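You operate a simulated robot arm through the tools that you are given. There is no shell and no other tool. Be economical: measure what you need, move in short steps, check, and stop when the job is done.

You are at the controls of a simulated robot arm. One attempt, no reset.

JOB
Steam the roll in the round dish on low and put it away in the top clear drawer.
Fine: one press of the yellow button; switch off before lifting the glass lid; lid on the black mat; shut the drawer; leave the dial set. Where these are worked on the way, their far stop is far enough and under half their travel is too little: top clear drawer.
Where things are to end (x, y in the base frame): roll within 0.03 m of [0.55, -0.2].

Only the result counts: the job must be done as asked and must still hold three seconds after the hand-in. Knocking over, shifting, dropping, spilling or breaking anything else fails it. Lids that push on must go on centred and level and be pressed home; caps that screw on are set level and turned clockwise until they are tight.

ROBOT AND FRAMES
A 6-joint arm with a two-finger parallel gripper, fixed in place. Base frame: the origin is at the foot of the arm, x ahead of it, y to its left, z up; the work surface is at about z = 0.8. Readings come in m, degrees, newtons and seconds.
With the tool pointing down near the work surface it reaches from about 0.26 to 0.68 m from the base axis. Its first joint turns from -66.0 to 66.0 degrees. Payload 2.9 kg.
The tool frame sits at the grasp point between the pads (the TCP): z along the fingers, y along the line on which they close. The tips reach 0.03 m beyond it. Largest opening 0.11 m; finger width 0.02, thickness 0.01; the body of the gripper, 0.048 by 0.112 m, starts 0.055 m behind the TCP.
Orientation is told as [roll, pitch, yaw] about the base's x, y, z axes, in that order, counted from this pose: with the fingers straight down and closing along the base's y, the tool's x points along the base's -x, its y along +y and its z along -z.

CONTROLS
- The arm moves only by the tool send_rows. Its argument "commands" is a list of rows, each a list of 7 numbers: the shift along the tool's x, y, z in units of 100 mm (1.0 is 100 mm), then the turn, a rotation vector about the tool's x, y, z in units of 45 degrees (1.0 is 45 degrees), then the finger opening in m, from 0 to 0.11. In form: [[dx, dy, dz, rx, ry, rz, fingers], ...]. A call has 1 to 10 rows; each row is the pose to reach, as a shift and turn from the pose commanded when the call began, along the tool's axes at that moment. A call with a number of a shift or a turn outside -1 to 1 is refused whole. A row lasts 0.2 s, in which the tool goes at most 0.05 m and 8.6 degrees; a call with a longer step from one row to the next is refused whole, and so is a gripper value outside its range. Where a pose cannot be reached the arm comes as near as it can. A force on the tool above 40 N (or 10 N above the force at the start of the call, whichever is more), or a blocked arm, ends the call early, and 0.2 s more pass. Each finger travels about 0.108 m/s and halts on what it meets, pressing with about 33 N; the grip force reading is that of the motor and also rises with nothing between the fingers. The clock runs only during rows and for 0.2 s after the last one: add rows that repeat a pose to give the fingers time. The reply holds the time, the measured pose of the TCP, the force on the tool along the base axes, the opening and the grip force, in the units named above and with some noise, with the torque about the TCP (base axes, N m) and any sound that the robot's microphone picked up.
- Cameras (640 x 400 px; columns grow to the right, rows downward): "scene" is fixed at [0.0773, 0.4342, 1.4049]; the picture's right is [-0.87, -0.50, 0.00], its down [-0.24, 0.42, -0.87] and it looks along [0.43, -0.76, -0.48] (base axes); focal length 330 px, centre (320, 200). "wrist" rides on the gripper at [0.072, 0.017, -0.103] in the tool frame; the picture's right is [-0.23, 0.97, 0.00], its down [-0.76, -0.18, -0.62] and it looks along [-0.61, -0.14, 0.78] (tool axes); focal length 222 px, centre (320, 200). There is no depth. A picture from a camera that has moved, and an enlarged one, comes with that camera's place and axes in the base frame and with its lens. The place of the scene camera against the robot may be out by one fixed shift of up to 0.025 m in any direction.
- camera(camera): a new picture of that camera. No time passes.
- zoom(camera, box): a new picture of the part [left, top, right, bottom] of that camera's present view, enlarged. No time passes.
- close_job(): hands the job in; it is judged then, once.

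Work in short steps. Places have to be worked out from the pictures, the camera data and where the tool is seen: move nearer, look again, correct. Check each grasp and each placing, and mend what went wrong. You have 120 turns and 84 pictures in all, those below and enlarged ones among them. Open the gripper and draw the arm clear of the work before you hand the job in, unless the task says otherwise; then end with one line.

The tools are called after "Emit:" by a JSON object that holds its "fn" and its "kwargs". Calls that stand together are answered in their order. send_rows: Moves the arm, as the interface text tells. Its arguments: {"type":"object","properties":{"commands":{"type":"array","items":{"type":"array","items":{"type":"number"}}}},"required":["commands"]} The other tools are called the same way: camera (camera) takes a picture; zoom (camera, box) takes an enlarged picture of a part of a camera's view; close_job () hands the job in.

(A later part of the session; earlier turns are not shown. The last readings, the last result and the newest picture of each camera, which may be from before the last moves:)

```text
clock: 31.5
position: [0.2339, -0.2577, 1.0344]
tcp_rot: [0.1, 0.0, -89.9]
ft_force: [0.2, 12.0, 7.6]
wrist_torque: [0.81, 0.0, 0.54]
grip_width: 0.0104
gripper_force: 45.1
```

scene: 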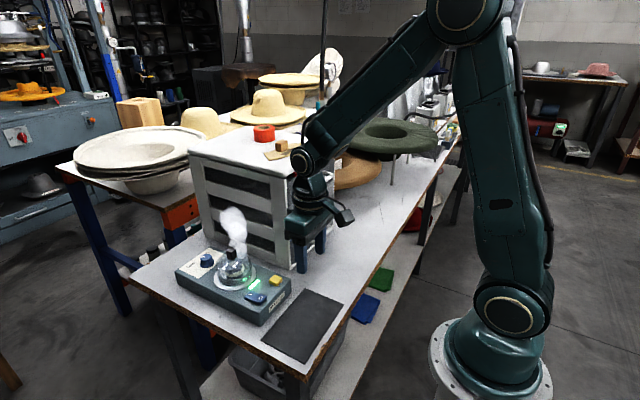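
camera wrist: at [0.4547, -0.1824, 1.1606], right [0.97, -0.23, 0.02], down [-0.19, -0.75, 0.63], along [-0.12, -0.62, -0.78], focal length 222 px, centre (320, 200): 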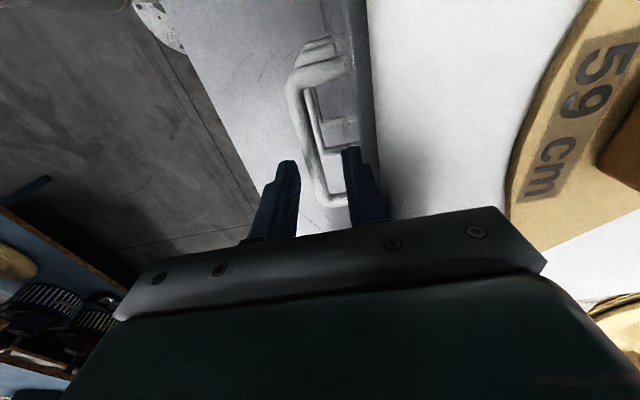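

Emit:
{"fn": "send_rows", "kwargs": {"commands": [[0, 0, 0, 0, 0, 0, 0.03], [0, 0, 0, 0, 0, 0, 0.03], [0, 0, -0.4, 0, 0, 0, 0.03], [0, 0, -0.8, 0, 0, 0, 0.03], [0.2, 0, -1.0, 0, 0, 0, 0.03]]}}

Emit:
{"fn": "camera", "kwargs": {"camera": "wrist"}}

Emit:
{"fn": "zoom", "kwargs": {"camera": "scene", "box": [180, 120, 400, 320]}}

```text
clock: 32.7
position: [0.2337, -0.239, 1.1372]
tcp_rot: [0.0, -0.1, -90.1]
ft_force: [-0.4, -0.1, 0.5]
wrist_torque: [0.0, -0.04, 0.01]
grip_width: 0.0299
gripper_force: 0.0
```

```text
43 pictures are left
camera wrist: at [0.2501, -0.1656, 1.24], right [0.97, -0.23, 0.0], down [-0.18, -0.76, 0.62], along [-0.14, -0.61, -0.78], focal length 222 px, centre (320, 200)
```

wrist: 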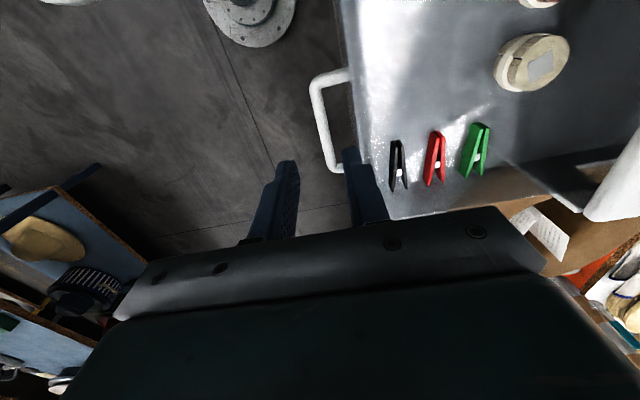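

```text
2.00 times, centred on (290, 220) of scene
camera zoom: at [0.0773, 0.4342, 1.4049], right [-0.87, -0.5, 0.0], down [-0.24, 0.42, -0.87], along [0.43, -0.76, -0.48], focal length 659 px, centre (380, 160)
```

zoom: 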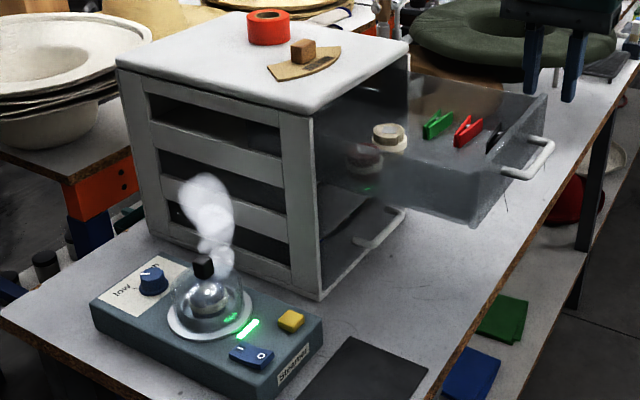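

Drawer is open about 0.20 m, and the spot for (0.55, -0.2) closed is now near (0.35, -0.2), empty. Release done; I go back toward the steamer, unwinding yaw and listening for the end of the cycle.

Emit:
{"fn": "send_rows", "kwargs": {"commands": [[0.2, 0, 0, 0, 0, -0.18, 0.03], [0.4, 0.1, 0, 0, 0, -0.36, 0.03], [0.6, 0.2, 0, 0, 0, -0.54, 0.03], [0.8, 0.4, 0, 0, 0, -0.72, 0.02], [1.0, 0.6, 0, 0, 0, -0.9, 0.0], [1.0, 0.8, 0, 0, 0, -1.0, 0.0]]}}

Emit:
{"fn": "send_rows", "kwargs": {"commands": [[0.2, 0.2, 0, 0, 0, -0.18, 0.0], [0.45, 0.45, 0, 0, 0, -0.36, 0.0], [0.7, 0.7, 0, 0, 0, -0.54, 0.0], [0.9, 0.9, 0.2, 0, 0, -0.72, 0.0], [0.98, 0.98, 0.5, 0, 0, -0.9, 0.0], [0.98, 0.98, 0.8, 0, 0, -1.0, 0.0], [0.98, 0.98, 0.8, 0, 0, -1.0, 0.0]]}}

Emit:
{"fn": "zoom", "kwargs": {"camera": "scene", "box": [160, 180, 360, 320]}}

```text
clock: 34.1
position: [0.3153, -0.1375, 1.1356]
tcp_rot: [0.1, -0.2, -44.8]
ft_force: [0.7, 0.5, -0.9]
wrist_torque: [0.02, -0.01, 0.0]
grip_width: 0.0
gripper_force: 33.4
```

```text
clock: 35.7
position: [0.3146, 0.0021, 1.0536]
tcp_rot: [-0.1, -0.1, 0.0]
ft_force: [0.4, -0.8, -0.1]
wrist_torque: [-0.02, 0.01, 0.01]
grip_width: 0.0001
gripper_force: 33.2
```

```text
2.86 times, centred on (260, 250) of scene
camera zoom: at [0.0773, 0.4342, 1.4049], right [-0.87, -0.5, 0.0], down [-0.24, 0.42, -0.87], along [0.43, -0.76, -0.48], focal length 942 px, centre (491, 57)
```

zoom: 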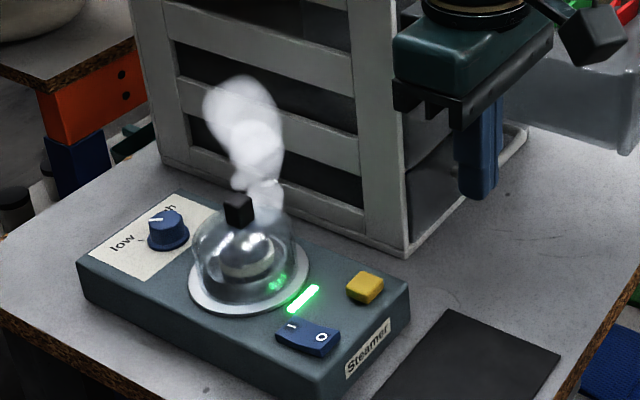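

Still steaming. I move near the rocker's O end and wait there.

Emit:
{"fn": "send_rows", "kwargs": {"commands": [[-0.3, 0.1, 0.3, 0, 0, 0, 0.0], [-0.6, 0.2, 0.6, 0, 0, 0, 0.0], [-0.9, 0.29, 0.9, 0, 0, 0, 0.0], [-1.0, 0.29, 1.0, 0, 0, 0, 0.0], [-1.0, 0.29, 1.0, 0, 0, 0, 0.0], [-1.0, 0.29, 1.0, 0, 0, 0, 0.0], [-1.0, 0.29, 1.0, 0, 0, 0, 0.0], [-1.0, 0.29, 1.0, 0, 0, 0, 0.0], [-1.0, 0.29, 1.0, 0, 0, 0, 0.0], [-1.0, 0.29, 1.0, 0, 0, 0, 0.0]]}}

Emit:
{"fn": "send_rows", "kwargs": {"commands": [[0, 0, 0, 0, 0, 0, 0], [0, 0, 0, 0, 0, 0, 0], [0, 0, 0, 0, 0, 0, 0], [0, 0, 0, 0, 0, 0, 0], [0, 0, 0, 0, 0, 0, 0], [0, 0, 0, 0, 0, 0, 0], [0, 0, 0, 0, 0, 0, 0], [0, 0, 0, 0, 0, 0, 0], [0, 0, 0, 0, 0, 0, 0], [0, 0, 0, 0, 0, 0, 0]]}}

Emit:
{"fn": "send_rows", "kwargs": {"commands": [[0, 0, 0, 0, 0, 0, 0], [0, 0, 0, 0, 0, 0, 0], [0, 0, 0, 0, 0, 0, 0], [0, 0, 0, 0, 0, 0, 0], [0, 0, 0, 0, 0, 0, 0], [0, 0, 0, 0, 0, 0, 0], [0, 0, 0, 0, 0, 0, 0], [0, 0, 0, 0, 0, 0, 0], [0, 0, 0, 0, 0, 0, 0], [0, 0, 0, 0, 0, 0, 0]]}}

Emit:
{"fn": "camera", "kwargs": {"camera": "wrist"}}

```text
clock: 37.9
position: [0.4129, 0.0295, 0.9551]
tcp_rot: [0.0, 0.0, -0.1]
ft_force: [-0.9, 0.1, -0.1]
wrist_torque: [-0.03, -0.02, 0.02]
grip_width: 0.0
gripper_force: 32.9
```

```text
clock: 40.1
position: [0.4139, 0.0296, 0.9535]
tcp_rot: [0.0, -0.1, 0.0]
ft_force: [-1.1, 0.5, 0.1]
wrist_torque: [0.01, -0.05, -0.03]
grip_width: 0.0001
gripper_force: 33.3
```

```text
clock: 42.3
position: [0.413, 0.0309, 0.9555]
tcp_rot: [0.0, -0.2, -0.1]
ft_force: [-0.1, -0.2, -0.4]
wrist_torque: [0.03, -0.01, 0.06]
grip_width: 0.0001
gripper_force: 32.8
```

```text
40 pictures are left
camera wrist: at [0.3409, 0.0478, 1.0574], right [0.23, 0.97, 0.0], down [0.76, -0.18, 0.62], along [0.61, -0.14, -0.78], focal length 222 px, centre (320, 200)
```

wrist: 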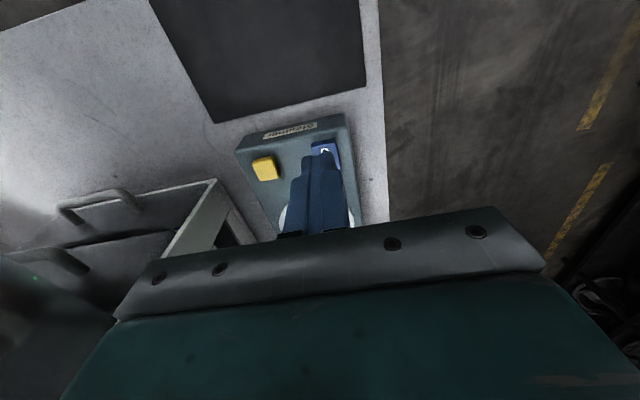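

Emit:
{"fn": "send_rows", "kwargs": {"commands": [[0, 0, 0, 0, 0, 0, 0], [0, 0, 0, 0, 0, 0, 0], [0, 0, 0, 0, 0, 0, 0], [0, 0, 0, 0, 0, 0, 0], [0, 0, 0, 0, 0, 0, 0], [0, 0, 0, 0, 0, 0, 0], [0, 0, 0, 0, 0, 0, 0], [0, 0, 0, 0, 0, 0, 0], [0, 0, 0, 0, 0, 0, 0], [0, 0, 0, 0, 0, 0, 0]]}}

Emit:
{"fn": "zoom", "kwargs": {"camera": "scene", "box": [160, 180, 360, 320]}}

```text
clock: 44.5
position: [0.414, 0.03, 0.9559]
tcp_rot: [0.1, -0.1, -0.2]
ft_force: [-0.2, -0.1, -0.3]
wrist_torque: [-0.02, 0.01, 0.05]
grip_width: 0.0001
gripper_force: 32.5
```

```text
2.86 times, centred on (260, 250) of scene
camera zoom: at [0.0773, 0.4342, 1.4049], right [-0.87, -0.5, 0.0], down [-0.24, 0.42, -0.87], along [0.43, -0.76, -0.48], focal length 942 px, centre (491, 57)
```

zoom: 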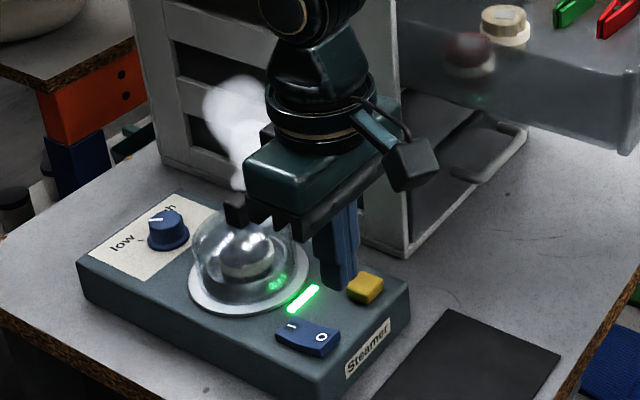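

Still steaming at 27 s; I'll wait a while longer for an end signal.

Emit:
{"fn": "send_rows", "kwargs": {"commands": [[0, 0, 0, 0, 0, 0, 0], [0, 0, 0, 0, 0, 0, 0], [0, 0, 0, 0, 0, 0, 0], [0, 0, 0, 0, 0, 0, 0], [0, 0, 0, 0, 0, 0, 0], [0, 0, 0, 0, 0, 0, 0], [0, 0, 0, 0, 0, 0, 0], [0, 0, 0, 0, 0, 0, 0], [0, 0, 0, 0, 0, 0, 0], [0, 0, 0, 0, 0, 0, 0]]}}

Emit:
{"fn": "send_rows", "kwargs": {"commands": [[0, 0, 0, 0, 0, 0, 0], [0, 0, 0, 0, 0, 0, 0], [0, 0, 0, 0, 0, 0, 0], [0, 0, 0, 0, 0, 0, 0], [0, 0, 0, 0, 0, 0, 0], [0, 0, 0, 0, 0, 0, 0], [0, 0, 0, 0, 0, 0, 0], [0, 0, 0, 0, 0, 0, 0], [0, 0, 0, 0, 0, 0, 0], [0, 0, 0, 0, 0, 0, 0]]}}

Emit:
{"fn": "send_rows", "kwargs": {"commands": [[0, 0, 0, 0, 0, 0, 0], [0, 0, 0, 0, 0, 0, 0], [0, 0, 0, 0, 0, 0, 0], [0, 0, 0, 0, 0, 0, 0], [0, 0, 0, 0, 0, 0, 0], [0, 0, 0, 0, 0, 0, 0], [0, 0, 0, 0, 0, 0, 0], [0, 0, 0, 0, 0, 0, 0], [0, 0, 0, 0, 0, 0, 0], [0, 0, 0, 0, 0, 0, 0]]}}

Emit:
{"fn": "send_rows", "kwargs": {"commands": [[0, 0, 0, 0, 0, 0, 0], [0, 0, 0, 0, 0, 0, 0], [0, 0, 0, 0, 0, 0, 0], [0, 0, 0, 0, 0, 0, 0], [0, 0, 0, 0, 0, 0, 0], [0, 0, 0, 0, 0, 0, 0], [0, 0, 0, 0, 0, 0, 0], [0, 0, 0, 0, 0, 0, 0], [0, 0, 0, 0, 0, 0, 0], [0, 0, 0, 0, 0, 0, 0]]}}

Emit:
{"fn": "zoom", "kwargs": {"camera": "scene", "box": [160, 180, 360, 320]}}

```text
clock: 46.7
position: [0.4137, 0.0309, 0.9559]
tcp_rot: [0.1, -0.1, -0.1]
ft_force: [0.2, 0.0, -0.1]
wrist_torque: [0.0, -0.02, 0.0]
grip_width: 0.0001
gripper_force: 32.9
```

```text
clock: 48.9
position: [0.414, 0.0311, 0.9546]
tcp_rot: [0.0, 0.0, -0.1]
ft_force: [0.2, -0.1, 0.1]
wrist_torque: [0.01, -0.01, 0.0]
grip_width: 0.0
gripper_force: 32.8
```

```text
clock: 51.1
position: [0.4138, 0.0306, 0.9547]
tcp_rot: [-0.1, -0.1, -0.1]
ft_force: [0.4, -0.7, 0.6]
wrist_torque: [0.01, -0.05, 0.0]
grip_width: 0.0001
gripper_force: 33.0
```

```text
clock: 53.3
position: [0.4143, 0.0311, 0.9545]
tcp_rot: [0.0, -0.2, -0.1]
ft_force: [0.3, -0.6, 0.5]
wrist_torque: [0.01, 0.0, 0.02]
grip_width: 0.0
gripper_force: 32.9
```

```text
2.86 times, centred on (260, 250) of scene
camera zoom: at [0.0773, 0.4342, 1.4049], right [-0.87, -0.5, 0.0], down [-0.24, 0.42, -0.87], along [0.43, -0.76, -0.48], focal length 942 px, centre (491, 57)
```

zoom: 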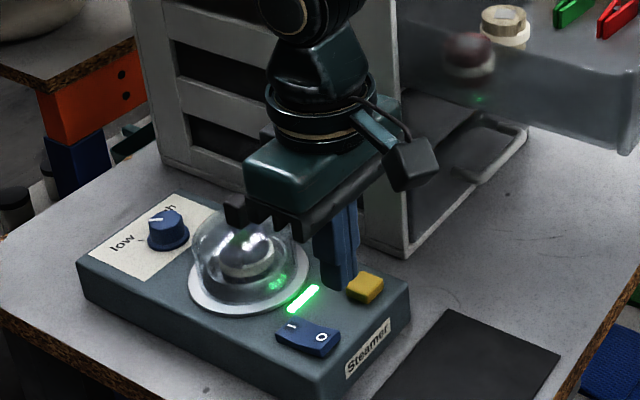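

The steam has ended by itself; power light still green. Now press the rocker's O end at (0.438, 0.031).

Emit:
{"fn": "send_rows", "kwargs": {"commands": [[-0.24, 0, 0, 0, 0, 0, 0], [-0.24, 0, 0.3, 0, 0, 0, 0], [-0.24, 0, 0.55, 0, 0, 0, 0], [-0.24, 0, 0.6, 0, 0, 0, 0], [-0.24, 0, 0.63, 0, 0, 0, 0], [-0.24, 0, 0.66, 0, 0, 0, 0], [-0.24, 0, 0.69, 0, 0, 0, 0], [-0.24, 0, 0.69, 0, 0, 0, 0]]}}

Emit:
{"fn": "zoom", "kwargs": {"camera": "scene", "box": [210, 230, 310, 320]}}

```text
clock: 55.1
position: [0.4393, 0.0286, 0.886]
tcp_rot: [0.1, -0.1, -0.2]
ft_force: [-0.3, -0.3, -0.6]
wrist_torque: [0.0, -0.02, -0.03]
grip_width: 0.0
gripper_force: 33.1
```

```text
4.44 times, centred on (260, 275) of scene
camera zoom: at [0.0773, 0.4342, 1.4049], right [-0.87, -0.5, 0.0], down [-0.24, 0.42, -0.87], along [0.43, -0.76, -0.48], focal length 1465 px, centre (587, -133)
```

zoom: 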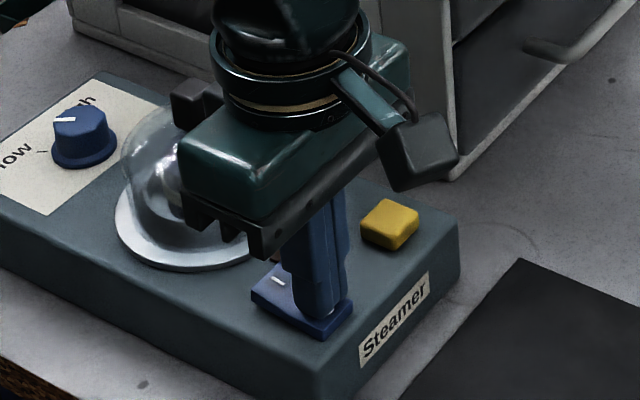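

No contact force yet (tip 0.856). Continue slowly down.

Emit:
{"fn": "send_rows", "kwargs": {"commands": [[0, 0, 0.02, 0, 0, 0, 0], [0, 0, 0.04, 0, 0, 0, 0], [0, 0, 0.06, 0, 0, 0, 0], [0, 0, 0.06, 0, 0, 0, 0]]}}

Emit:
{"fn": "zoom", "kwargs": {"camera": "scene", "box": [210, 230, 310, 320]}}

```text
clock: 55.7
position: [0.4404, 0.0293, 0.8849]
tcp_rot: [-0.1, -0.3, -0.1]
ft_force: [-4.3, -1.1, 7.8]
wrist_torque: [-0.01, 0.07, 0.0]
grip_width: 0.0
gripper_force: 33.1
stopped in row 3: the force on the tool passed its limit at 45 N (the readings are from after the stop); the commanded pose is now the measured one
```

```text
4.44 times, centred on (260, 275) of scene
camera zoom: at [0.0771, 0.4341, 1.4049], right [-0.87, -0.5, 0.0], down [-0.24, 0.42, -0.87], along [0.43, -0.76, -0.48], focal length 1465 px, centre (587, -133)
```

zoom: 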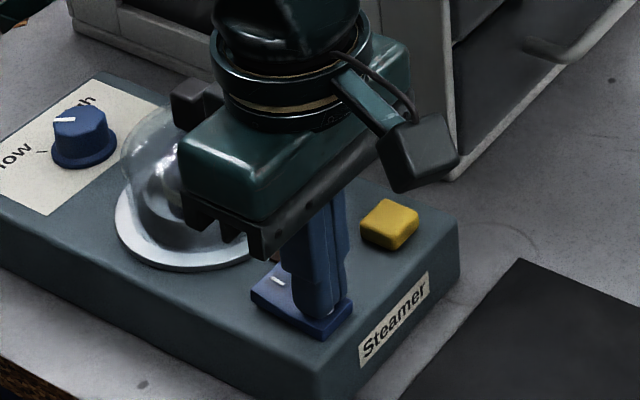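

Emit:
{"fn": "send_rows", "kwargs": {"commands": [[0, 0, -0.3, 0, 0, 0, 0], [0.1, 0, -0.7, 0, 0, 0, 0], [0.5, 0, -0.8, 0, 0, 0, 0], [0.6, 0, -0.8, 0, 0, 0, 0]]}}

Emit:
{"fn": "zoom", "kwargs": {"camera": "scene", "box": [210, 230, 310, 320]}}

Emit:
{"fn": "zoom", "kwargs": {"camera": "wrist", "box": [220, 80, 400, 240]}}

```text
clock: 56.7
position: [0.3779, 0.03, 0.9624]
tcp_rot: [0.0, -0.3, 0.0]
ft_force: [0.6, 0.4, -1.1]
wrist_torque: [0.03, 0.03, 0.0]
grip_width: 0.0
gripper_force: 33.0
```

```text
4.44 times, centred on (260, 275) of scene
camera zoom: at [0.0773, 0.4342, 1.4049], right [-0.87, -0.5, 0.0], down [-0.24, 0.42, -0.87], along [0.43, -0.76, -0.48], focal length 1465 px, centre (587, -133)
```

zoom: 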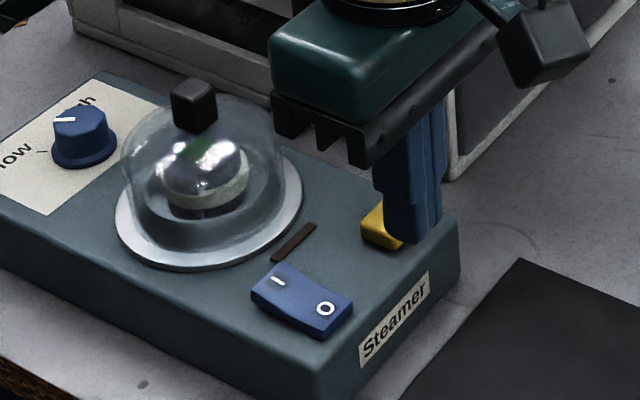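

```text
2.50 times, centred on (310, 160) of wrist
camera zoom: at [0.3045, 0.0475, 1.0655], right [0.23, 0.97, 0.0], down [0.76, -0.18, 0.63], along [0.61, -0.14, -0.78], focal length 555 px, centre (345, 300)
```

zoom: 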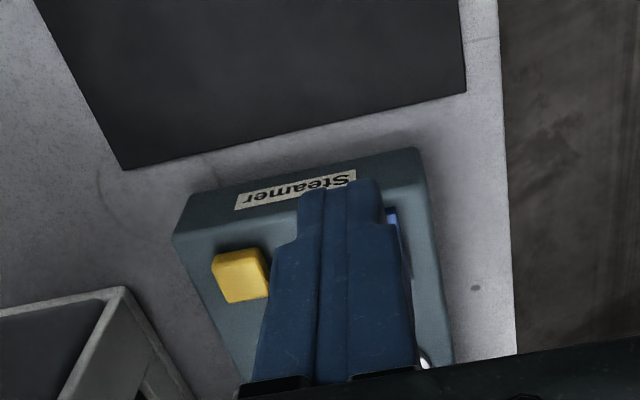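

Light is out: steamer off. Now the lid: its cube knob triangulates to (0.546, -0.005, z≈0.914). Move above it.

Emit:
{"fn": "send_rows", "kwargs": {"commands": [[0, 0, -0.4, 0, 0, 0, 0.02], [-0.3, -0.1, -0.6, 0, 0, 0, 0.04], [-0.7, -0.2, -0.6, 0, 0, 0, 0.045], [-1.0, -0.35, -0.6, 0, 0, 0, 0.045]]}}

Emit:
{"fn": "send_rows", "kwargs": {"commands": [[-0.4, 0, 0, 0, 0, 0, 0.045], [-0.68, 0, 0.2, 0, 0, 0, 0.045], [-0.68, 0, 0.4, 0, 0, 0, 0.045], [-0.68, 0, 0.4, 0, 0, 0, 0.045]]}}

Emit:
{"fn": "camera", "kwargs": {"camera": "wrist"}}

Emit:
{"fn": "zoom", "kwargs": {"camera": "scene", "box": [190, 210, 300, 310]}}

```text
clock: 57.7
position: [0.4786, -0.0039, 1.0236]
tcp_rot: [0.0, -0.3, 0.1]
ft_force: [-0.1, -0.1, -0.4]
wrist_torque: [0.04, 0.0, 0.0]
grip_width: 0.045
gripper_force: 0.1
```

```text
clock: 58.7
position: [0.5472, -0.0047, 0.9851]
tcp_rot: [0.1, -0.4, 0.0]
ft_force: [0.2, 0.4, -0.3]
wrist_torque: [0.01, 0.0, -0.03]
grip_width: 0.0449
gripper_force: 0.0
```

```text
33 pictures are left
camera wrist: at [0.4743, 0.0126, 1.0879], right [0.23, 0.97, 0.0], down [0.76, -0.18, 0.63], along [0.61, -0.14, -0.78], focal length 222 px, centre (320, 200)
```

wrist: 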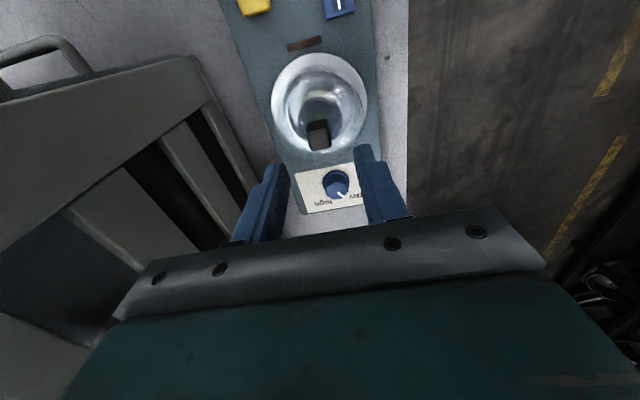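

```text
4.00 times, centred on (245, 260) of scene
camera zoom: at [0.0773, 0.4342, 1.4049], right [-0.87, -0.5, 0.0], down [-0.24, 0.42, -0.87], along [0.43, -0.76, -0.48], focal length 1318 px, centre (620, -40)
```

zoom: 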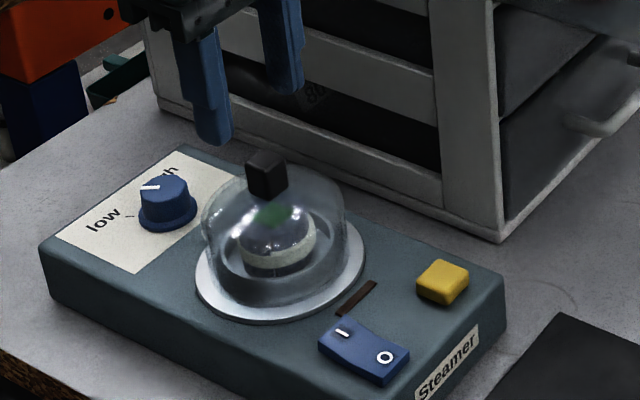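

Aligned with the knob. Correct the 0.4° pitch, descend with tips to about z 0.909 and close.

Emit:
{"fn": "send_rows", "kwargs": {"commands": [[0.02, 0, 0.2, 0, 0.009, 0, 0.04], [0.02, 0, 0.36, 0, 0.009, 0, 0.035], [0.02, 0, 0.46, 0, 0.009, 0, 0.035], [0.02, 0, 0.46, 0, 0.009, 0, 0.035]]}}

Emit:
{"fn": "zoom", "kwargs": {"camera": "scene", "box": [190, 210, 300, 310]}}

```text
clock: 59.7
position: [0.5454, -0.0079, 0.9384]
tcp_rot: [0.0, 0.0, -0.1]
ft_force: [0.1, 0.1, 0.3]
wrist_torque: [0.03, 0.0, 0.01]
grip_width: 0.035
gripper_force: 0.0
```

```text
4.00 times, centred on (245, 260) of scene
camera zoom: at [0.0773, 0.4342, 1.4049], right [-0.87, -0.5, 0.0], down [-0.24, 0.42, -0.87], along [0.43, -0.76, -0.48], focal length 1318 px, centre (620, -40)
```

zoom: 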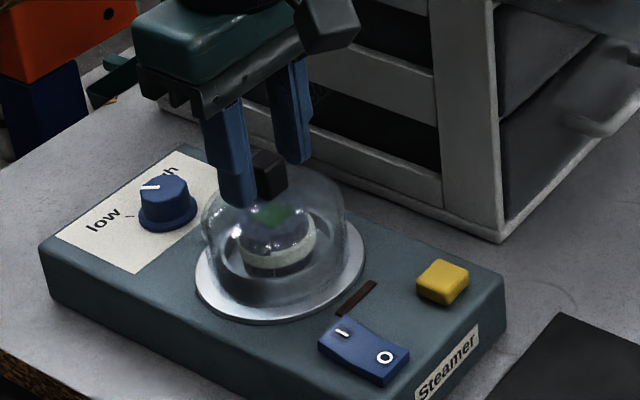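

Tips are beside the knob. Close now.

Emit:
{"fn": "send_rows", "kwargs": {"commands": [[0, 0.02, 0.02, 0, 0, 0, 0.03], [0, 0.02, 0.02, 0, 0, 0, 0.015], [0, 0.02, 0.02, 0, 0, 0, 0.012], [0, 0.02, 0.02, 0, 0, 0, 0.012]]}}

```text
clock: 60.7
position: [0.5457, -0.004, 0.9363]
tcp_rot: [-0.1, 0.1, -0.1]
ft_force: [-0.3, -0.2, -0.3]
wrist_torque: [0.01, -0.01, 0.01]
grip_width: 0.0173
gripper_force: 32.6
heard: snap
```

A "snap" was heard while closing; I look before lifting.

Emit:
{"fn": "zoom", "kwargs": {"camera": "scene", "box": [190, 210, 300, 310]}}

Emit:
{"fn": "camera", "kwargs": {"camera": "wrist"}}

```text
4.00 times, centred on (245, 260) of scene
camera zoom: at [0.0773, 0.4342, 1.4049], right [-0.87, -0.5, 0.0], down [-0.24, 0.42, -0.87], along [0.43, -0.76, -0.48], focal length 1318 px, centre (620, -40)
```

zoom: 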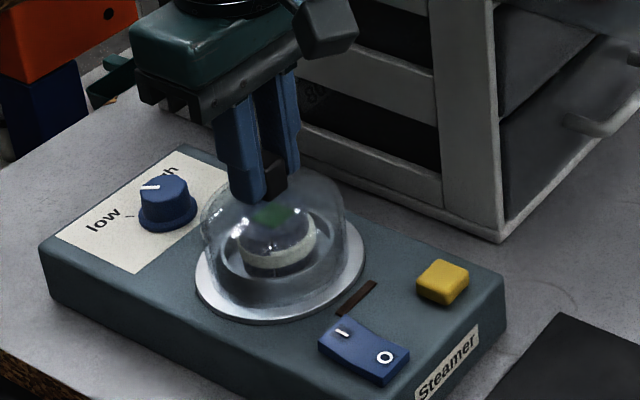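

```text
29 pictures are left
camera wrist: at [0.473, 0.013, 1.0392], right [0.23, 0.97, 0.0], down [0.76, -0.18, 0.62], along [0.61, -0.14, -0.78], focal length 222 px, centre (320, 200)
```

wrist: 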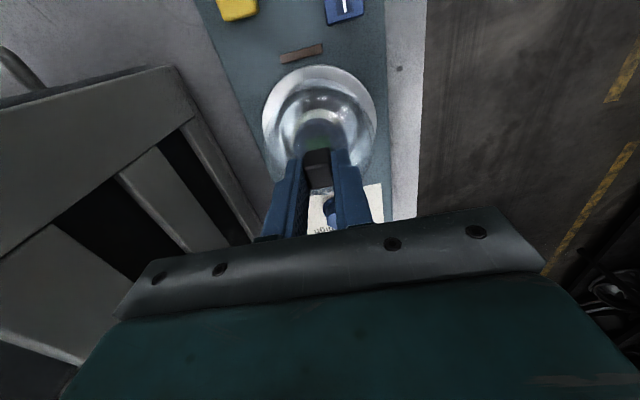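

All looks intact and the knob is held (17 mm). Lift straight up slowly.

Emit:
{"fn": "send_rows", "kwargs": {"commands": [[0, 0, -0.1, 0, 0, 0, 0.012], [0, 0, -0.25, 0, 0, 0, 0.012], [0, 0, -0.45, 0, 0, 0, 0.012], [0, 0, -0.7, 0, 0, 0, 0.012], [0, 0, -0.95, 0, 0, 0, 0.012]]}}

Emit:
{"fn": "zoom", "kwargs": {"camera": "scene", "box": [180, 180, 320, 310]}}

```text
clock: 61.9
position: [0.5473, -0.0062, 1.0318]
tcp_rot: [0.0, 0.1, -0.2]
ft_force: [0.0, 0.4, -1.1]
wrist_torque: [0.0, 0.01, 0.0]
grip_width: 0.0167
gripper_force: 33.0
```

```text
3.08 times, centred on (250, 245) of scene
camera zoom: at [0.0773, 0.4342, 1.4049], right [-0.87, -0.5, 0.0], down [-0.24, 0.42, -0.87], along [0.43, -0.76, -0.48], focal length 1014 px, centre (535, 62)
```

zoom: 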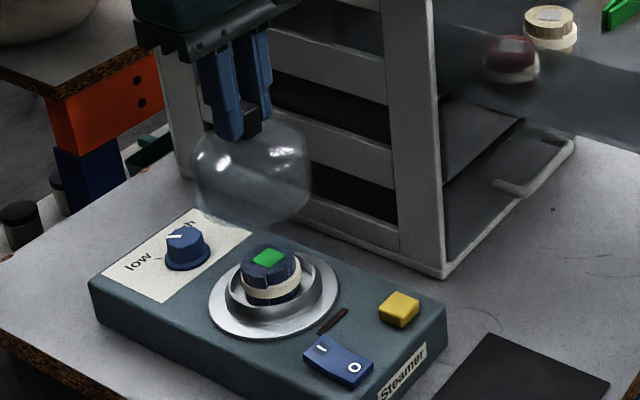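

Lid is up; the roll (blue with green tag) sits in the dish. Carry the lid back to over the mat at about (0.348, 0).

Emit:
{"fn": "send_rows", "kwargs": {"commands": [[0.25, 0.0, 0, 0, 0, 0, 0.012], [0.5, 0.02, 0, 0, 0, 0, 0.012], [0.75, 0.04, 0, 0, 0, 0, 0.012], [1.0, 0.05, 0, 0, 0, 0, 0.012]]}}

Emit:
{"fn": "send_rows", "kwargs": {"commands": [[0.25, 0.0, 0, 0, 0, 0, 0.012], [0.5, 0, 0, 0, 0, 0, 0.012], [0.75, 0, 0, 0, 0, 0, 0.012], [0.98, 0, 0, 0, 0, 0, 0.012], [0.98, 0, 0.3, 0, 0, 0, 0.012], [0.98, 0, 0.6, 0, 0, 0, 0.012], [0.98, 0, 0.9, 0, 0, 0, 0.012], [0.98, 0, 0.9, 0, 0, 0, 0.012]]}}

Emit:
{"fn": "zoom", "kwargs": {"camera": "scene", "box": [220, 220, 380, 380]}}

```text
clock: 62.9
position: [0.4455, 0.0041, 1.0312]
tcp_rot: [0.0, -0.1, -0.1]
ft_force: [-0.4, -0.3, -0.6]
wrist_torque: [-0.03, 0.0, -0.03]
grip_width: 0.0169
gripper_force: 32.6
```

```text
clock: 64.7
position: [0.348, -0.0015, 0.9422]
tcp_rot: [0.1, 0.0, -0.1]
ft_force: [0.0, 0.4, -0.7]
wrist_torque: [0.02, 0.0, 0.02]
grip_width: 0.0171
gripper_force: 33.5
```

```text
2.50 times, centred on (300, 300) of scene
camera zoom: at [0.0773, 0.4342, 1.4049], right [-0.87, -0.5, 0.0], down [-0.24, 0.42, -0.87], along [0.43, -0.76, -0.48], focal length 824 px, centre (370, -50)
```

zoom: 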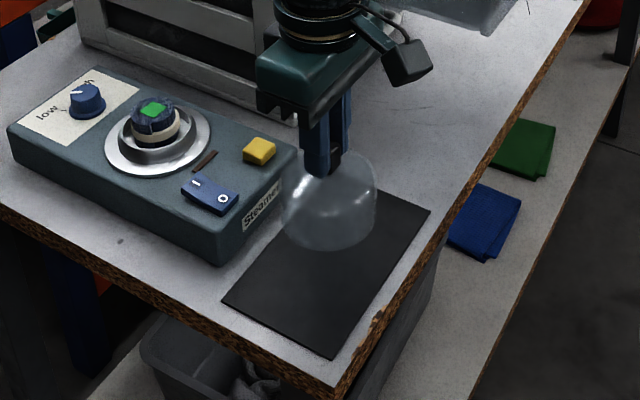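

Over the mat. Lower 0.045 m, then creep until a light contact.

Emit:
{"fn": "send_rows", "kwargs": {"commands": [[0, 0, 0.2, 0, 0, 0, 0.012], [0, 0, 0.38, 0, 0, 0, 0.012], [0, 0, 0.46, 0, 0, 0, 0.012], [0, 0, 0.48, 0, 0, 0, 0.012], [0, 0, 0.5, 0, 0, 0, 0.012], [0, 0, 0.5, 0, 0, 0, 0.012]]}}

Emit:
{"fn": "zoom", "kwargs": {"camera": "scene", "box": [220, 220, 380, 380]}}

```text
clock: 66.1
position: [0.3482, 0.001, 0.8941]
tcp_rot: [0.0, 0.1, -0.1]
ft_force: [-1.6, -0.3, -0.8]
wrist_torque: [0.0, 0.01, 0.01]
grip_width: 0.0172
gripper_force: 33.0
```

```text
2.50 times, centred on (300, 300) of scene
camera zoom: at [0.0773, 0.4342, 1.4049], right [-0.87, -0.5, 0.0], down [-0.24, 0.42, -0.87], along [0.43, -0.76, -0.48], focal length 824 px, centre (370, -50)
```

zoom: 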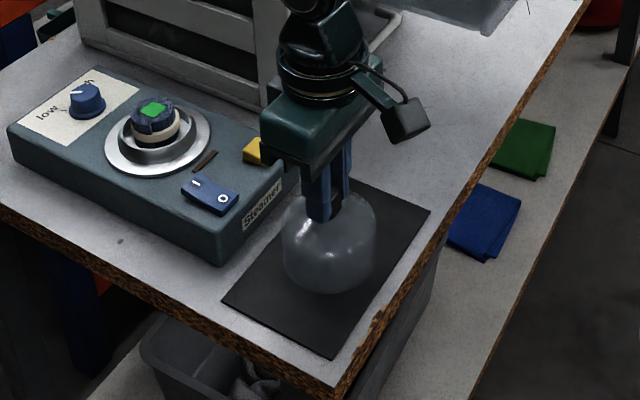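

Not touching yet; creep down until contact force shows.

Emit:
{"fn": "send_rows", "kwargs": {"commands": [[0, 0, 0.02, 0, 0, 0, 0.012], [0, 0, 0.04, 0, 0, 0, 0.012], [0, 0, 0.05, 0, 0, 0, 0.012], [0, 0, 0.05, 0, 0, 0, 0.012]]}}

```text
clock: 67.3
position: [0.3472, -0.0007, 0.8892]
tcp_rot: [0.0, 0.1, -0.1]
ft_force: [-3.4, -0.3, 7.7]
wrist_torque: [-0.02, -0.02, -0.01]
grip_width: 0.017
gripper_force: 33.1
stopped in row 4: the force on the tool passed its limit at 41 N (the readings are from after the stop); the commanded pose is now the measured one
```

The lid is on the mat. Release and rise.

Emit:
{"fn": "send_rows", "kwargs": {"commands": [[0, 0, 0, 0, 0, 0, 0.025], [0, 0, 0, 0, 0, 0, 0.04], [0, 0, 0, 0, 0, 0, 0.045], [0, 0, -0.2, 0, 0, 0, 0.045], [0, 0, -0.5, 0, 0, 0, 0.045], [0, 0, -0.9, 0, 0, 0, 0.06], [-0.3, 0, -1.0, 0, 0, 0, 0.08], [-0.7, 0, -1.0, 0, 0, 0, 0.08], [-1.0, 0, -1.0, 0, 0, 0, 0.08]]}}

Emit:
{"fn": "send_rows", "kwargs": {"commands": [[-0.3, 0, 0, 0, 0, 0, 0.08], [-0.6, 0, 0, 0, 0, 0, 0.08], [-0.6, 0, 0, 0, 0, 0, 0.08]]}}

Emit:
{"fn": "zoom", "kwargs": {"camera": "scene", "box": [200, 210, 360, 370]}}

Emit:
{"fn": "zoom", "kwargs": {"camera": "wrist", "box": [230, 60, 410, 220]}}

```text
clock: 69.3
position: [0.4512, 0.0009, 0.9925]
tcp_rot: [0.0, 0.1, -0.1]
ft_force: [0.7, 0.0, -1.2]
wrist_torque: [0.01, -0.03, -0.02]
grip_width: 0.0801
gripper_force: 0.1
```

```text
clock: 70.1
position: [0.5098, 0.0011, 0.9931]
tcp_rot: [0.0, 0.2, -0.1]
ft_force: [0.0, -0.9, 0.5]
wrist_torque: [-0.02, -0.01, 0.0]
grip_width: 0.08
gripper_force: 0.0
```

```text
2.50 times, centred on (280, 290) of scene
camera zoom: at [0.0773, 0.4342, 1.4049], right [-0.87, -0.5, 0.0], down [-0.24, 0.42, -0.87], along [0.43, -0.76, -0.48], focal length 824 px, centre (420, -25)
```

zoom: 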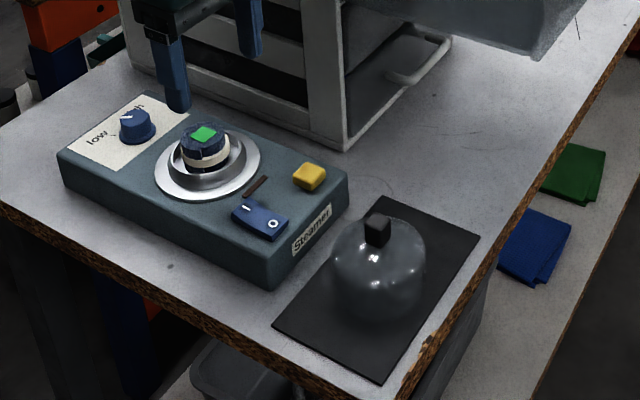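

```text
2.50 times, centred on (320, 140) of wrist
camera zoom: at [0.4367, 0.0187, 1.0953], right [0.23, 0.97, 0.0], down [0.76, -0.18, 0.62], along [0.61, -0.14, -0.78], focal length 555 px, centre (320, 350)
```

zoom: 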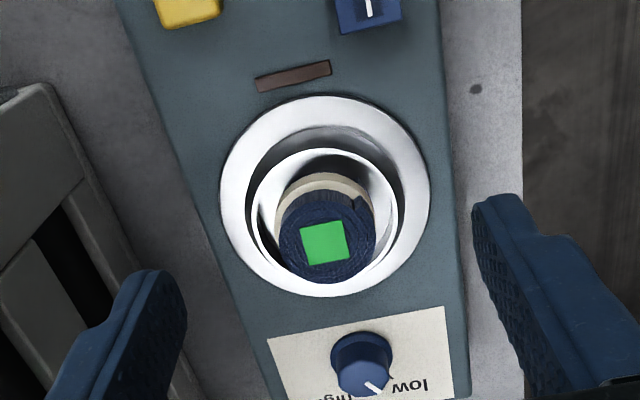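

Lid stands upright on the mat. The roll (~39 mm across) stands up out of the cup; I check its height relative to the rim.

Emit:
{"fn": "zoom", "kwargs": {"camera": "scene", "box": [220, 245, 270, 295]}}

```text
8.00 times, centred on (245, 270) of scene
camera zoom: at [0.0773, 0.4342, 1.4049], right [-0.87, -0.5, 0.0], down [-0.24, 0.42, -0.87], along [0.43, -0.76, -0.48], focal length 2637 px, centre (920, -360)
```

zoom: 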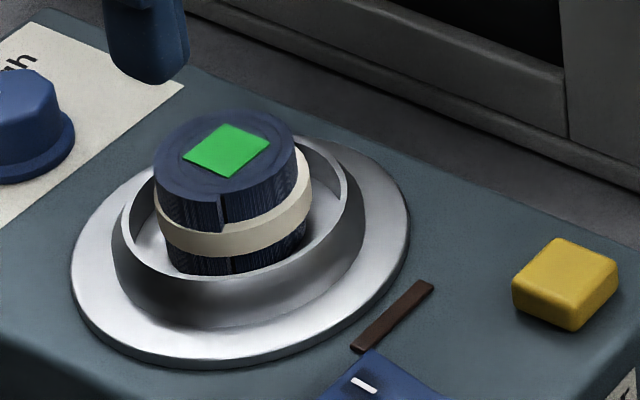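

The roll stands ~18 mm above the cup rim, top z ≈ 0.886, centre ≈ (0.545, -0.004). Move above with a 65 mm opening and descend with tips staying just above the rim.

Emit:
{"fn": "send_rows", "kwargs": {"commands": [[-0.35, -0.05, 0, 0, 0, 0, 0.065], [-0.35, -0.05, 0.3, 0, 0, 0, 0.065], [-0.35, -0.05, 0.6, 0, 0, 0, 0.065], [-0.35, -0.05, 0.85, 0, 0, 0, 0.065], [-0.35, -0.05, 0.91, 0, 0, 0, 0.065], [-0.35, -0.05, 0.91, 0, 0, 0, 0.065]]}}

Emit:
{"fn": "zoom", "kwargs": {"camera": "scene", "box": [210, 235, 280, 295]}}

Emit:
{"fn": "zoom", "kwargs": {"camera": "wrist", "box": [230, 60, 410, 220]}}

```text
clock: 71.5
position: [0.542, -0.005, 0.897]
tcp_rot: [0.0, 0.1, -0.1]
ft_force: [0.5, -0.4, 0.0]
wrist_torque: [0.0, -0.03, -0.02]
grip_width: 0.0653
gripper_force: 0.0
```

```text
6.67 times, centred on (245, 265) of scene
camera zoom: at [0.0773, 0.4342, 1.4049], right [-0.87, -0.5, 0.0], down [-0.24, 0.42, -0.87], along [0.43, -0.76, -0.48], focal length 2198 px, centre (820, -233)
```

zoom: 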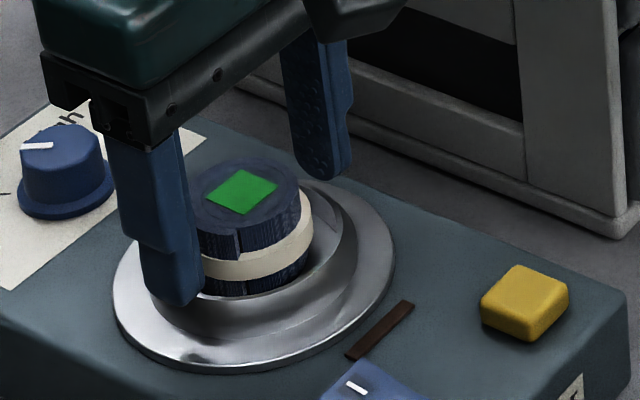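

```text
2.50 times, centred on (320, 140) of wrist
camera zoom: at [0.4692, 0.013, 1.0007], right [0.23, 0.97, 0.0], down [0.76, -0.18, 0.62], along [0.61, -0.14, -0.78], focal length 555 px, centre (320, 350)
```

zoom: 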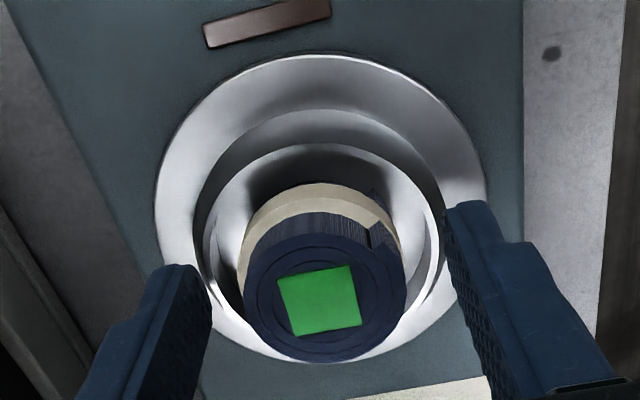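

Centred on the roll, tips above the rim. Close.

Emit:
{"fn": "send_rows", "kwargs": {"commands": [[0, 0.02, 0, 0, 0, 0, 0.055], [0, 0.02, 0, 0, 0, 0, 0.045], [0, 0.02, 0, 0, 0, 0, 0.036], [0, 0.02, 0, 0, 0, 0, 0.034], [0, 0.02, 0, 0, 0, 0, 0.034]]}}

Emit:
{"fn": "zoom", "kwargs": {"camera": "scene", "box": [210, 235, 280, 295]}}

```text
clock: 72.7
position: [0.5412, -0.0025, 0.8988]
tcp_rot: [0.0, 0.0, 0.0]
ft_force: [-0.7, -0.2, 0.4]
wrist_torque: [-0.04, 0.0, 0.03]
grip_width: 0.0424
gripper_force: 33.1
```

```text
6.67 times, centred on (245, 265) of scene
camera zoom: at [0.0773, 0.4342, 1.4049], right [-0.87, -0.5, 0.0], down [-0.24, 0.42, -0.87], along [0.43, -0.76, -0.48], focal length 2198 px, centre (820, -233)
```

zoom: 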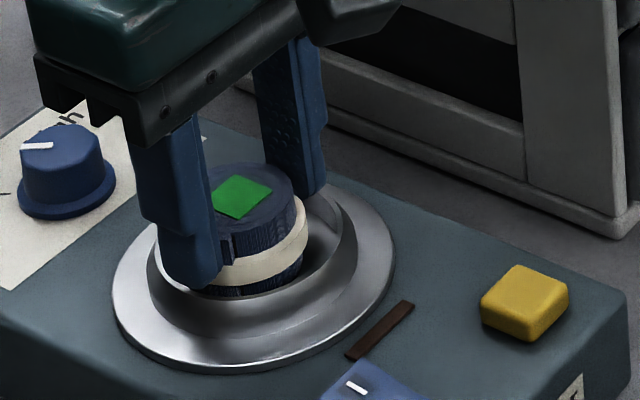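

Roll is gripped (42 mm). Lift it, back out to x ≈ 0.35 and then across to the drawer, high enough to clear the drawer wall.

Emit:
{"fn": "send_rows", "kwargs": {"commands": [[0, 0, -0.15, 0, 0, 0, 0.034], [0, 0, -0.35, 0, 0, 0, 0.034], [0, 0, -0.6, 0, 0, 0, 0.034], [0, 0, -0.85, 0, 0, 0, 0.034], [0, 0, -1.0, 0, 0, 0, 0.034]]}}

Emit:
{"fn": "zoom", "kwargs": {"camera": "scene", "box": [180, 180, 300, 290]}}

Emit:
{"fn": "send_rows", "kwargs": {"commands": [[0.2, 0, -0.2, 0, 0, 0, 0.034], [0.45, 0, -0.45, 0, 0, 0, 0.034], [0.7, 0, -0.7, 0, 0, 0, 0.034], [0.9, 0, -0.9, 0, 0, 0, 0.034], [0.98, 0, -1.0, 0, 0, 0, 0.034]]}}

Emit:
{"fn": "send_rows", "kwargs": {"commands": [[0.2, 0, -0.2, 0, 0, 0, 0.034], [0.5, 0, -0.45, 0, 0, 0, 0.034], [0.8, -0.2, -0.6, 0, 0, 0, 0.034], [0.93, -0.5, -0.7, 0, 0, 0, 0.034], [0.93, -0.8, -0.7, 0, 0, 0, 0.034], [0.93, -1.0, -0.7, 0, 0, 0, 0.034]]}}

```text
clock: 73.9
position: [0.5414, 0.0021, 0.9978]
tcp_rot: [0.0, 0.0, -0.1]
ft_force: [-0.8, -0.1, -0.9]
wrist_torque: [-0.03, 0.03, 0.0]
grip_width: 0.0422
gripper_force: 32.8
```

```text
3.64 times, centred on (240, 235) of scene
camera zoom: at [0.0773, 0.4342, 1.4049], right [-0.87, -0.5, 0.0], down [-0.24, 0.42, -0.87], along [0.43, -0.76, -0.48], focal length 1199 px, centre (611, 73)
```

zoom: 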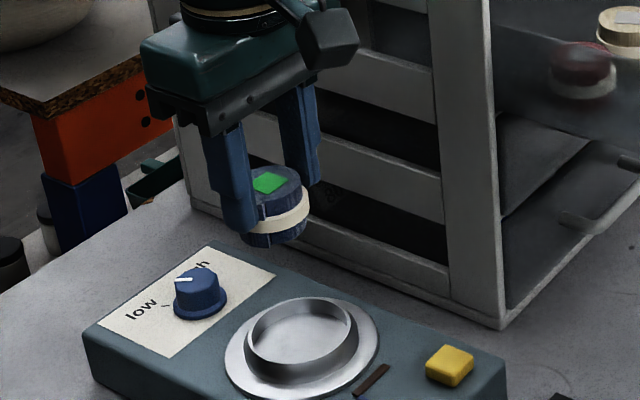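

```text
clock: 75.1
position: [0.4453, -0.0029, 1.0992]
tcp_rot: [0.0, 0.2, -0.2]
ft_force: [-0.4, -0.7, -0.5]
wrist_torque: [-0.03, 0.03, 0.0]
grip_width: 0.0423
gripper_force: 32.7
```

```text
clock: 76.5
position: [0.3501, -0.1041, 1.1671]
tcp_rot: [0.0, 0.1, 0.0]
ft_force: [0.1, 0.7, 0.1]
wrist_torque: [0.02, 0.01, -0.02]
grip_width: 0.0422
gripper_force: 32.9
```

Roll is held. Look into the drawer from here to check the neighbours' places before going in.

Emit:
{"fn": "camera", "kwargs": {"camera": "wrist"}}

Emit:
{"fn": "zoom", "kwargs": {"camera": "scene", "box": [260, 110, 390, 240]}}

```text
18 pictures are left
camera wrist: at [0.279, -0.0861, 1.2687], right [0.23, 0.97, 0.0], down [0.76, -0.18, 0.62], along [0.61, -0.14, -0.78], focal length 222 px, centre (320, 200)
```

wrist: 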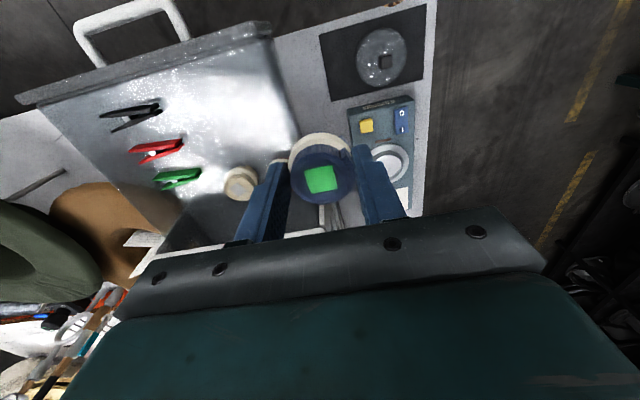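

```text
3.08 times, centred on (325, 175) of scene
camera zoom: at [0.0773, 0.4342, 1.4049], right [-0.87, -0.5, 0.0], down [-0.24, 0.42, -0.87], along [0.43, -0.76, -0.48], focal length 1014 px, centre (305, 277)
```

zoom: 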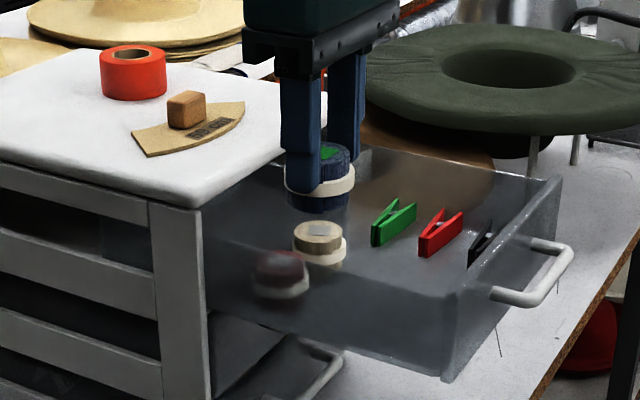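

Neighbours are at about (0.43, -0.24) and (0.435, -0.18); the target spot (0.351, -0.204) is free. Move over it and descend part way.

Emit:
{"fn": "send_rows", "kwargs": {"commands": [[0, -0.3, 0, 0, 0, 0, 0.034], [0, -0.6, 0, 0, 0, 0, 0.034], [0, -0.9, 0, 0, 0, 0, 0.034], [0, -1.0, 0, 0, 0, 0, 0.034], [0, -1.0, 0.3, 0, 0, 0, 0.034], [0, -1.0, 0.6, 0, 0, 0, 0.034], [0, -1.0, 0.9, 0, 0, 0, 0.034], [0, -1.0, 0.9, 0, 0, 0, 0.034]]}}

Emit:
{"fn": "zoom", "kwargs": {"camera": "scene", "box": [260, 110, 390, 240]}}

```text
clock: 78.3
position: [0.3513, -0.2006, 1.0781]
tcp_rot: [0.0, 0.1, 0.0]
ft_force: [-0.9, 0.2, -0.4]
wrist_torque: [0.0, -0.02, 0.02]
grip_width: 0.0423
gripper_force: 33.2
```

```text
3.08 times, centred on (325, 175) of scene
camera zoom: at [0.0773, 0.4342, 1.4049], right [-0.87, -0.5, 0.0], down [-0.24, 0.42, -0.87], along [0.43, -0.76, -0.48], focal length 1014 px, centre (305, 277)
```

zoom: 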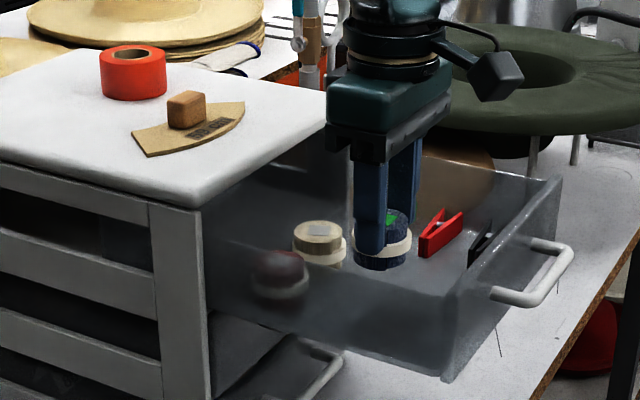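

On line with room around it. Lower gradually until it touches the drawer floor.

Emit:
{"fn": "send_rows", "kwargs": {"commands": [[0, 0, 0.15, 0, 0, 0, 0.034], [0, 0, 0.27, 0, 0, 0, 0.034], [0, 0, 0.32, 0, 0, 0, 0.034], [0, 0, 0.36, 0, 0, 0, 0.034], [0, 0, 0.4, 0, 0, 0, 0.034], [0, 0, 0.43, 0, 0, 0, 0.034]]}}

Emit:
{"fn": "zoom", "kwargs": {"camera": "scene", "box": [260, 110, 390, 240]}}

```text
clock: 79.7
position: [0.3511, -0.2011, 1.0357]
tcp_rot: [0.0, 0.1, -0.1]
ft_force: [-0.2, -0.1, -0.8]
wrist_torque: [0.04, 0.0, -0.01]
grip_width: 0.042
gripper_force: 33.1
```

```text
3.08 times, centred on (325, 175) of scene
camera zoom: at [0.0773, 0.4342, 1.4049], right [-0.87, -0.5, 0.0], down [-0.24, 0.42, -0.87], along [0.43, -0.76, -0.48], focal length 1014 px, centre (305, 277)
```

zoom: 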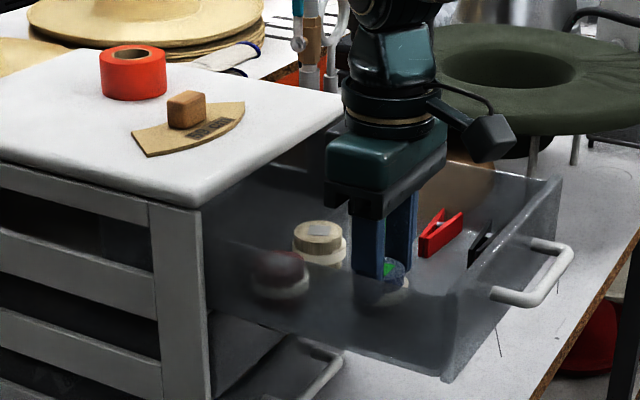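

Emit:
{"fn": "send_rows", "kwargs": {"commands": [[0, 0, 0.03, 0, 0, 0, 0.034], [0, 0, 0.06, 0, 0, 0, 0.034], [0, 0, 0.09, 0, 0, 0, 0.034], [0, 0, 0.12, 0, 0, 0, 0.034], [0, 0, 0.15, 0, 0, 0, 0.034]]}}

```text
clock: 80.3
position: [0.3538, -0.2038, 1.0345]
tcp_rot: [-0.2, -0.4, 0.2]
ft_force: [-0.4, 1.1, 6.8]
wrist_torque: [0.09, 0.08, 0.0]
grip_width: 0.0423
gripper_force: 33.0
stopped in row 3: the force on the tool passed its limit at 44 N (the readings are from after the stop); the commanded pose is now the measured one
```

Floor contact. Settle 2 mm and release, then rise straight.

Emit:
{"fn": "send_rows", "kwargs": {"commands": [[0, 0, 0.02, 0, 0, 0, 0.034], [0, 0, 0.02, 0, 0, 0, 0.046], [0, 0, 0.02, 0, 0, 0, 0.058], [0, 0, 0.02, 0, 0, 0, 0.06], [0, 0, -0.2, 0, 0, 0, 0.06], [0, 0, -0.5, 0, 0, 0, 0.06], [0, 0, -0.9, 0, 0, 0, 0.06], [0, 0, -1.0, 0, 0, 0, 0.06]]}}

Emit:
{"fn": "zoom", "kwargs": {"camera": "scene", "box": [260, 110, 390, 240]}}

Emit:
{"fn": "camera", "kwargs": {"camera": "wrist"}}

```text
clock: 82.1
position: [0.3531, -0.2032, 1.1368]
tcp_rot: [-0.2, -0.3, 0.2]
ft_force: [0.1, -1.3, -0.5]
wrist_torque: [0.01, 0.02, 0.02]
grip_width: 0.0598
gripper_force: 0.0
```

```text
3.08 times, centred on (325, 175) of scene
camera zoom: at [0.0773, 0.4342, 1.4049], right [-0.87, -0.5, 0.0], down [-0.24, 0.42, -0.87], along [0.43, -0.76, -0.48], focal length 1014 px, centre (305, 277)
```

zoom: 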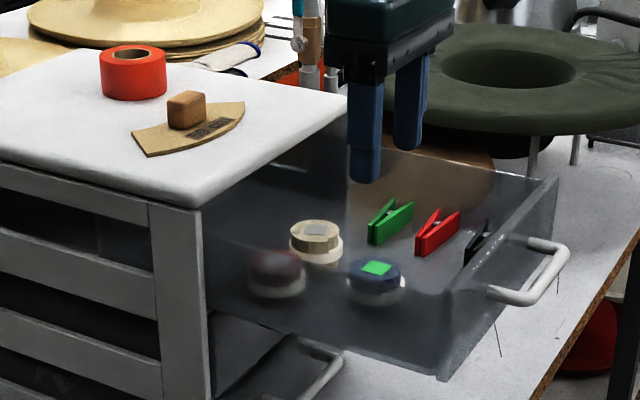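

```text
13 pictures are left
camera wrist: at [0.2802, -0.1848, 1.2394], right [0.22, 0.97, 0.0], down [0.76, -0.17, 0.63], along [0.61, -0.14, -0.78], focal length 222 px, centre (320, 200)
```

wrist: 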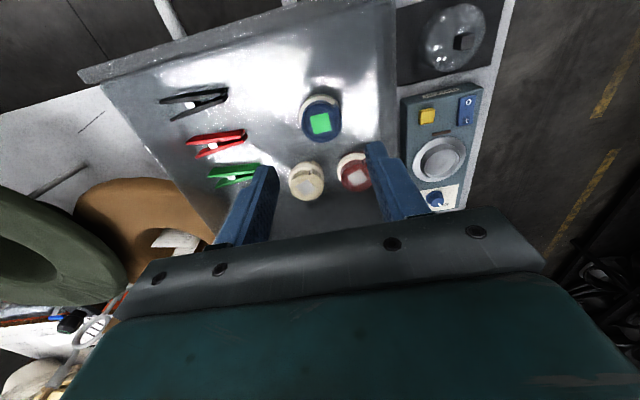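

The roll sits upright on the drawer floor, nothing else disturbed. Now go in front of the handle (x ≈ 0.18) with closed fingers to push the drawer shut.

Emit:
{"fn": "send_rows", "kwargs": {"commands": [[0.3, -0.1, 0, 0, 0, 0, 0.03], [0.6, -0.3, 0, 0, 0, 0, 0.0], [0.9, -0.5, 0, 0, 0, 0, 0.0], [1.0, -0.53, 0, 0, 0, 0, 0.0]]}}

Emit:
{"fn": "send_rows", "kwargs": {"commands": [[0.3, 0, 0, 0, 0, 0, 0.0], [0.6, 0, 0, 0, 0, 0, 0.0], [0.65, 0, 0, 0, 0, 0, 0.0], [0.65, 0, 0, 0, 0, 0, 0.0]]}}

Emit:
{"fn": "camera", "kwargs": {"camera": "wrist"}}

```text
clock: 83.1
position: [0.2504, -0.2596, 1.1346]
tcp_rot: [-0.2, -0.5, 0.2]
ft_force: [0.2, 0.1, -0.1]
wrist_torque: [-0.02, 0.03, -0.01]
grip_width: 0.0
gripper_force: 32.8
```

```text
clock: 84.1
position: [0.1831, -0.2569, 1.1332]
tcp_rot: [-0.2, -0.5, 0.2]
ft_force: [0.0, 0.0, -0.4]
wrist_torque: [-0.01, -0.01, 0.0]
grip_width: 0.0
gripper_force: 32.9
```

```text
12 pictures are left
camera wrist: at [0.1115, -0.2389, 1.235], right [0.22, 0.97, 0.0], down [0.76, -0.17, 0.63], along [0.61, -0.14, -0.78], focal length 222 px, centre (320, 200)
```

wrist: 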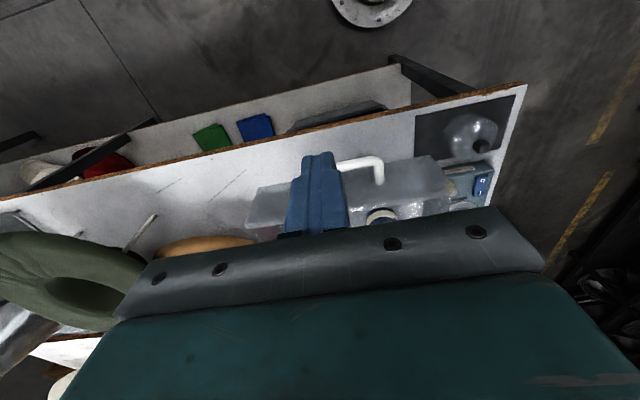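

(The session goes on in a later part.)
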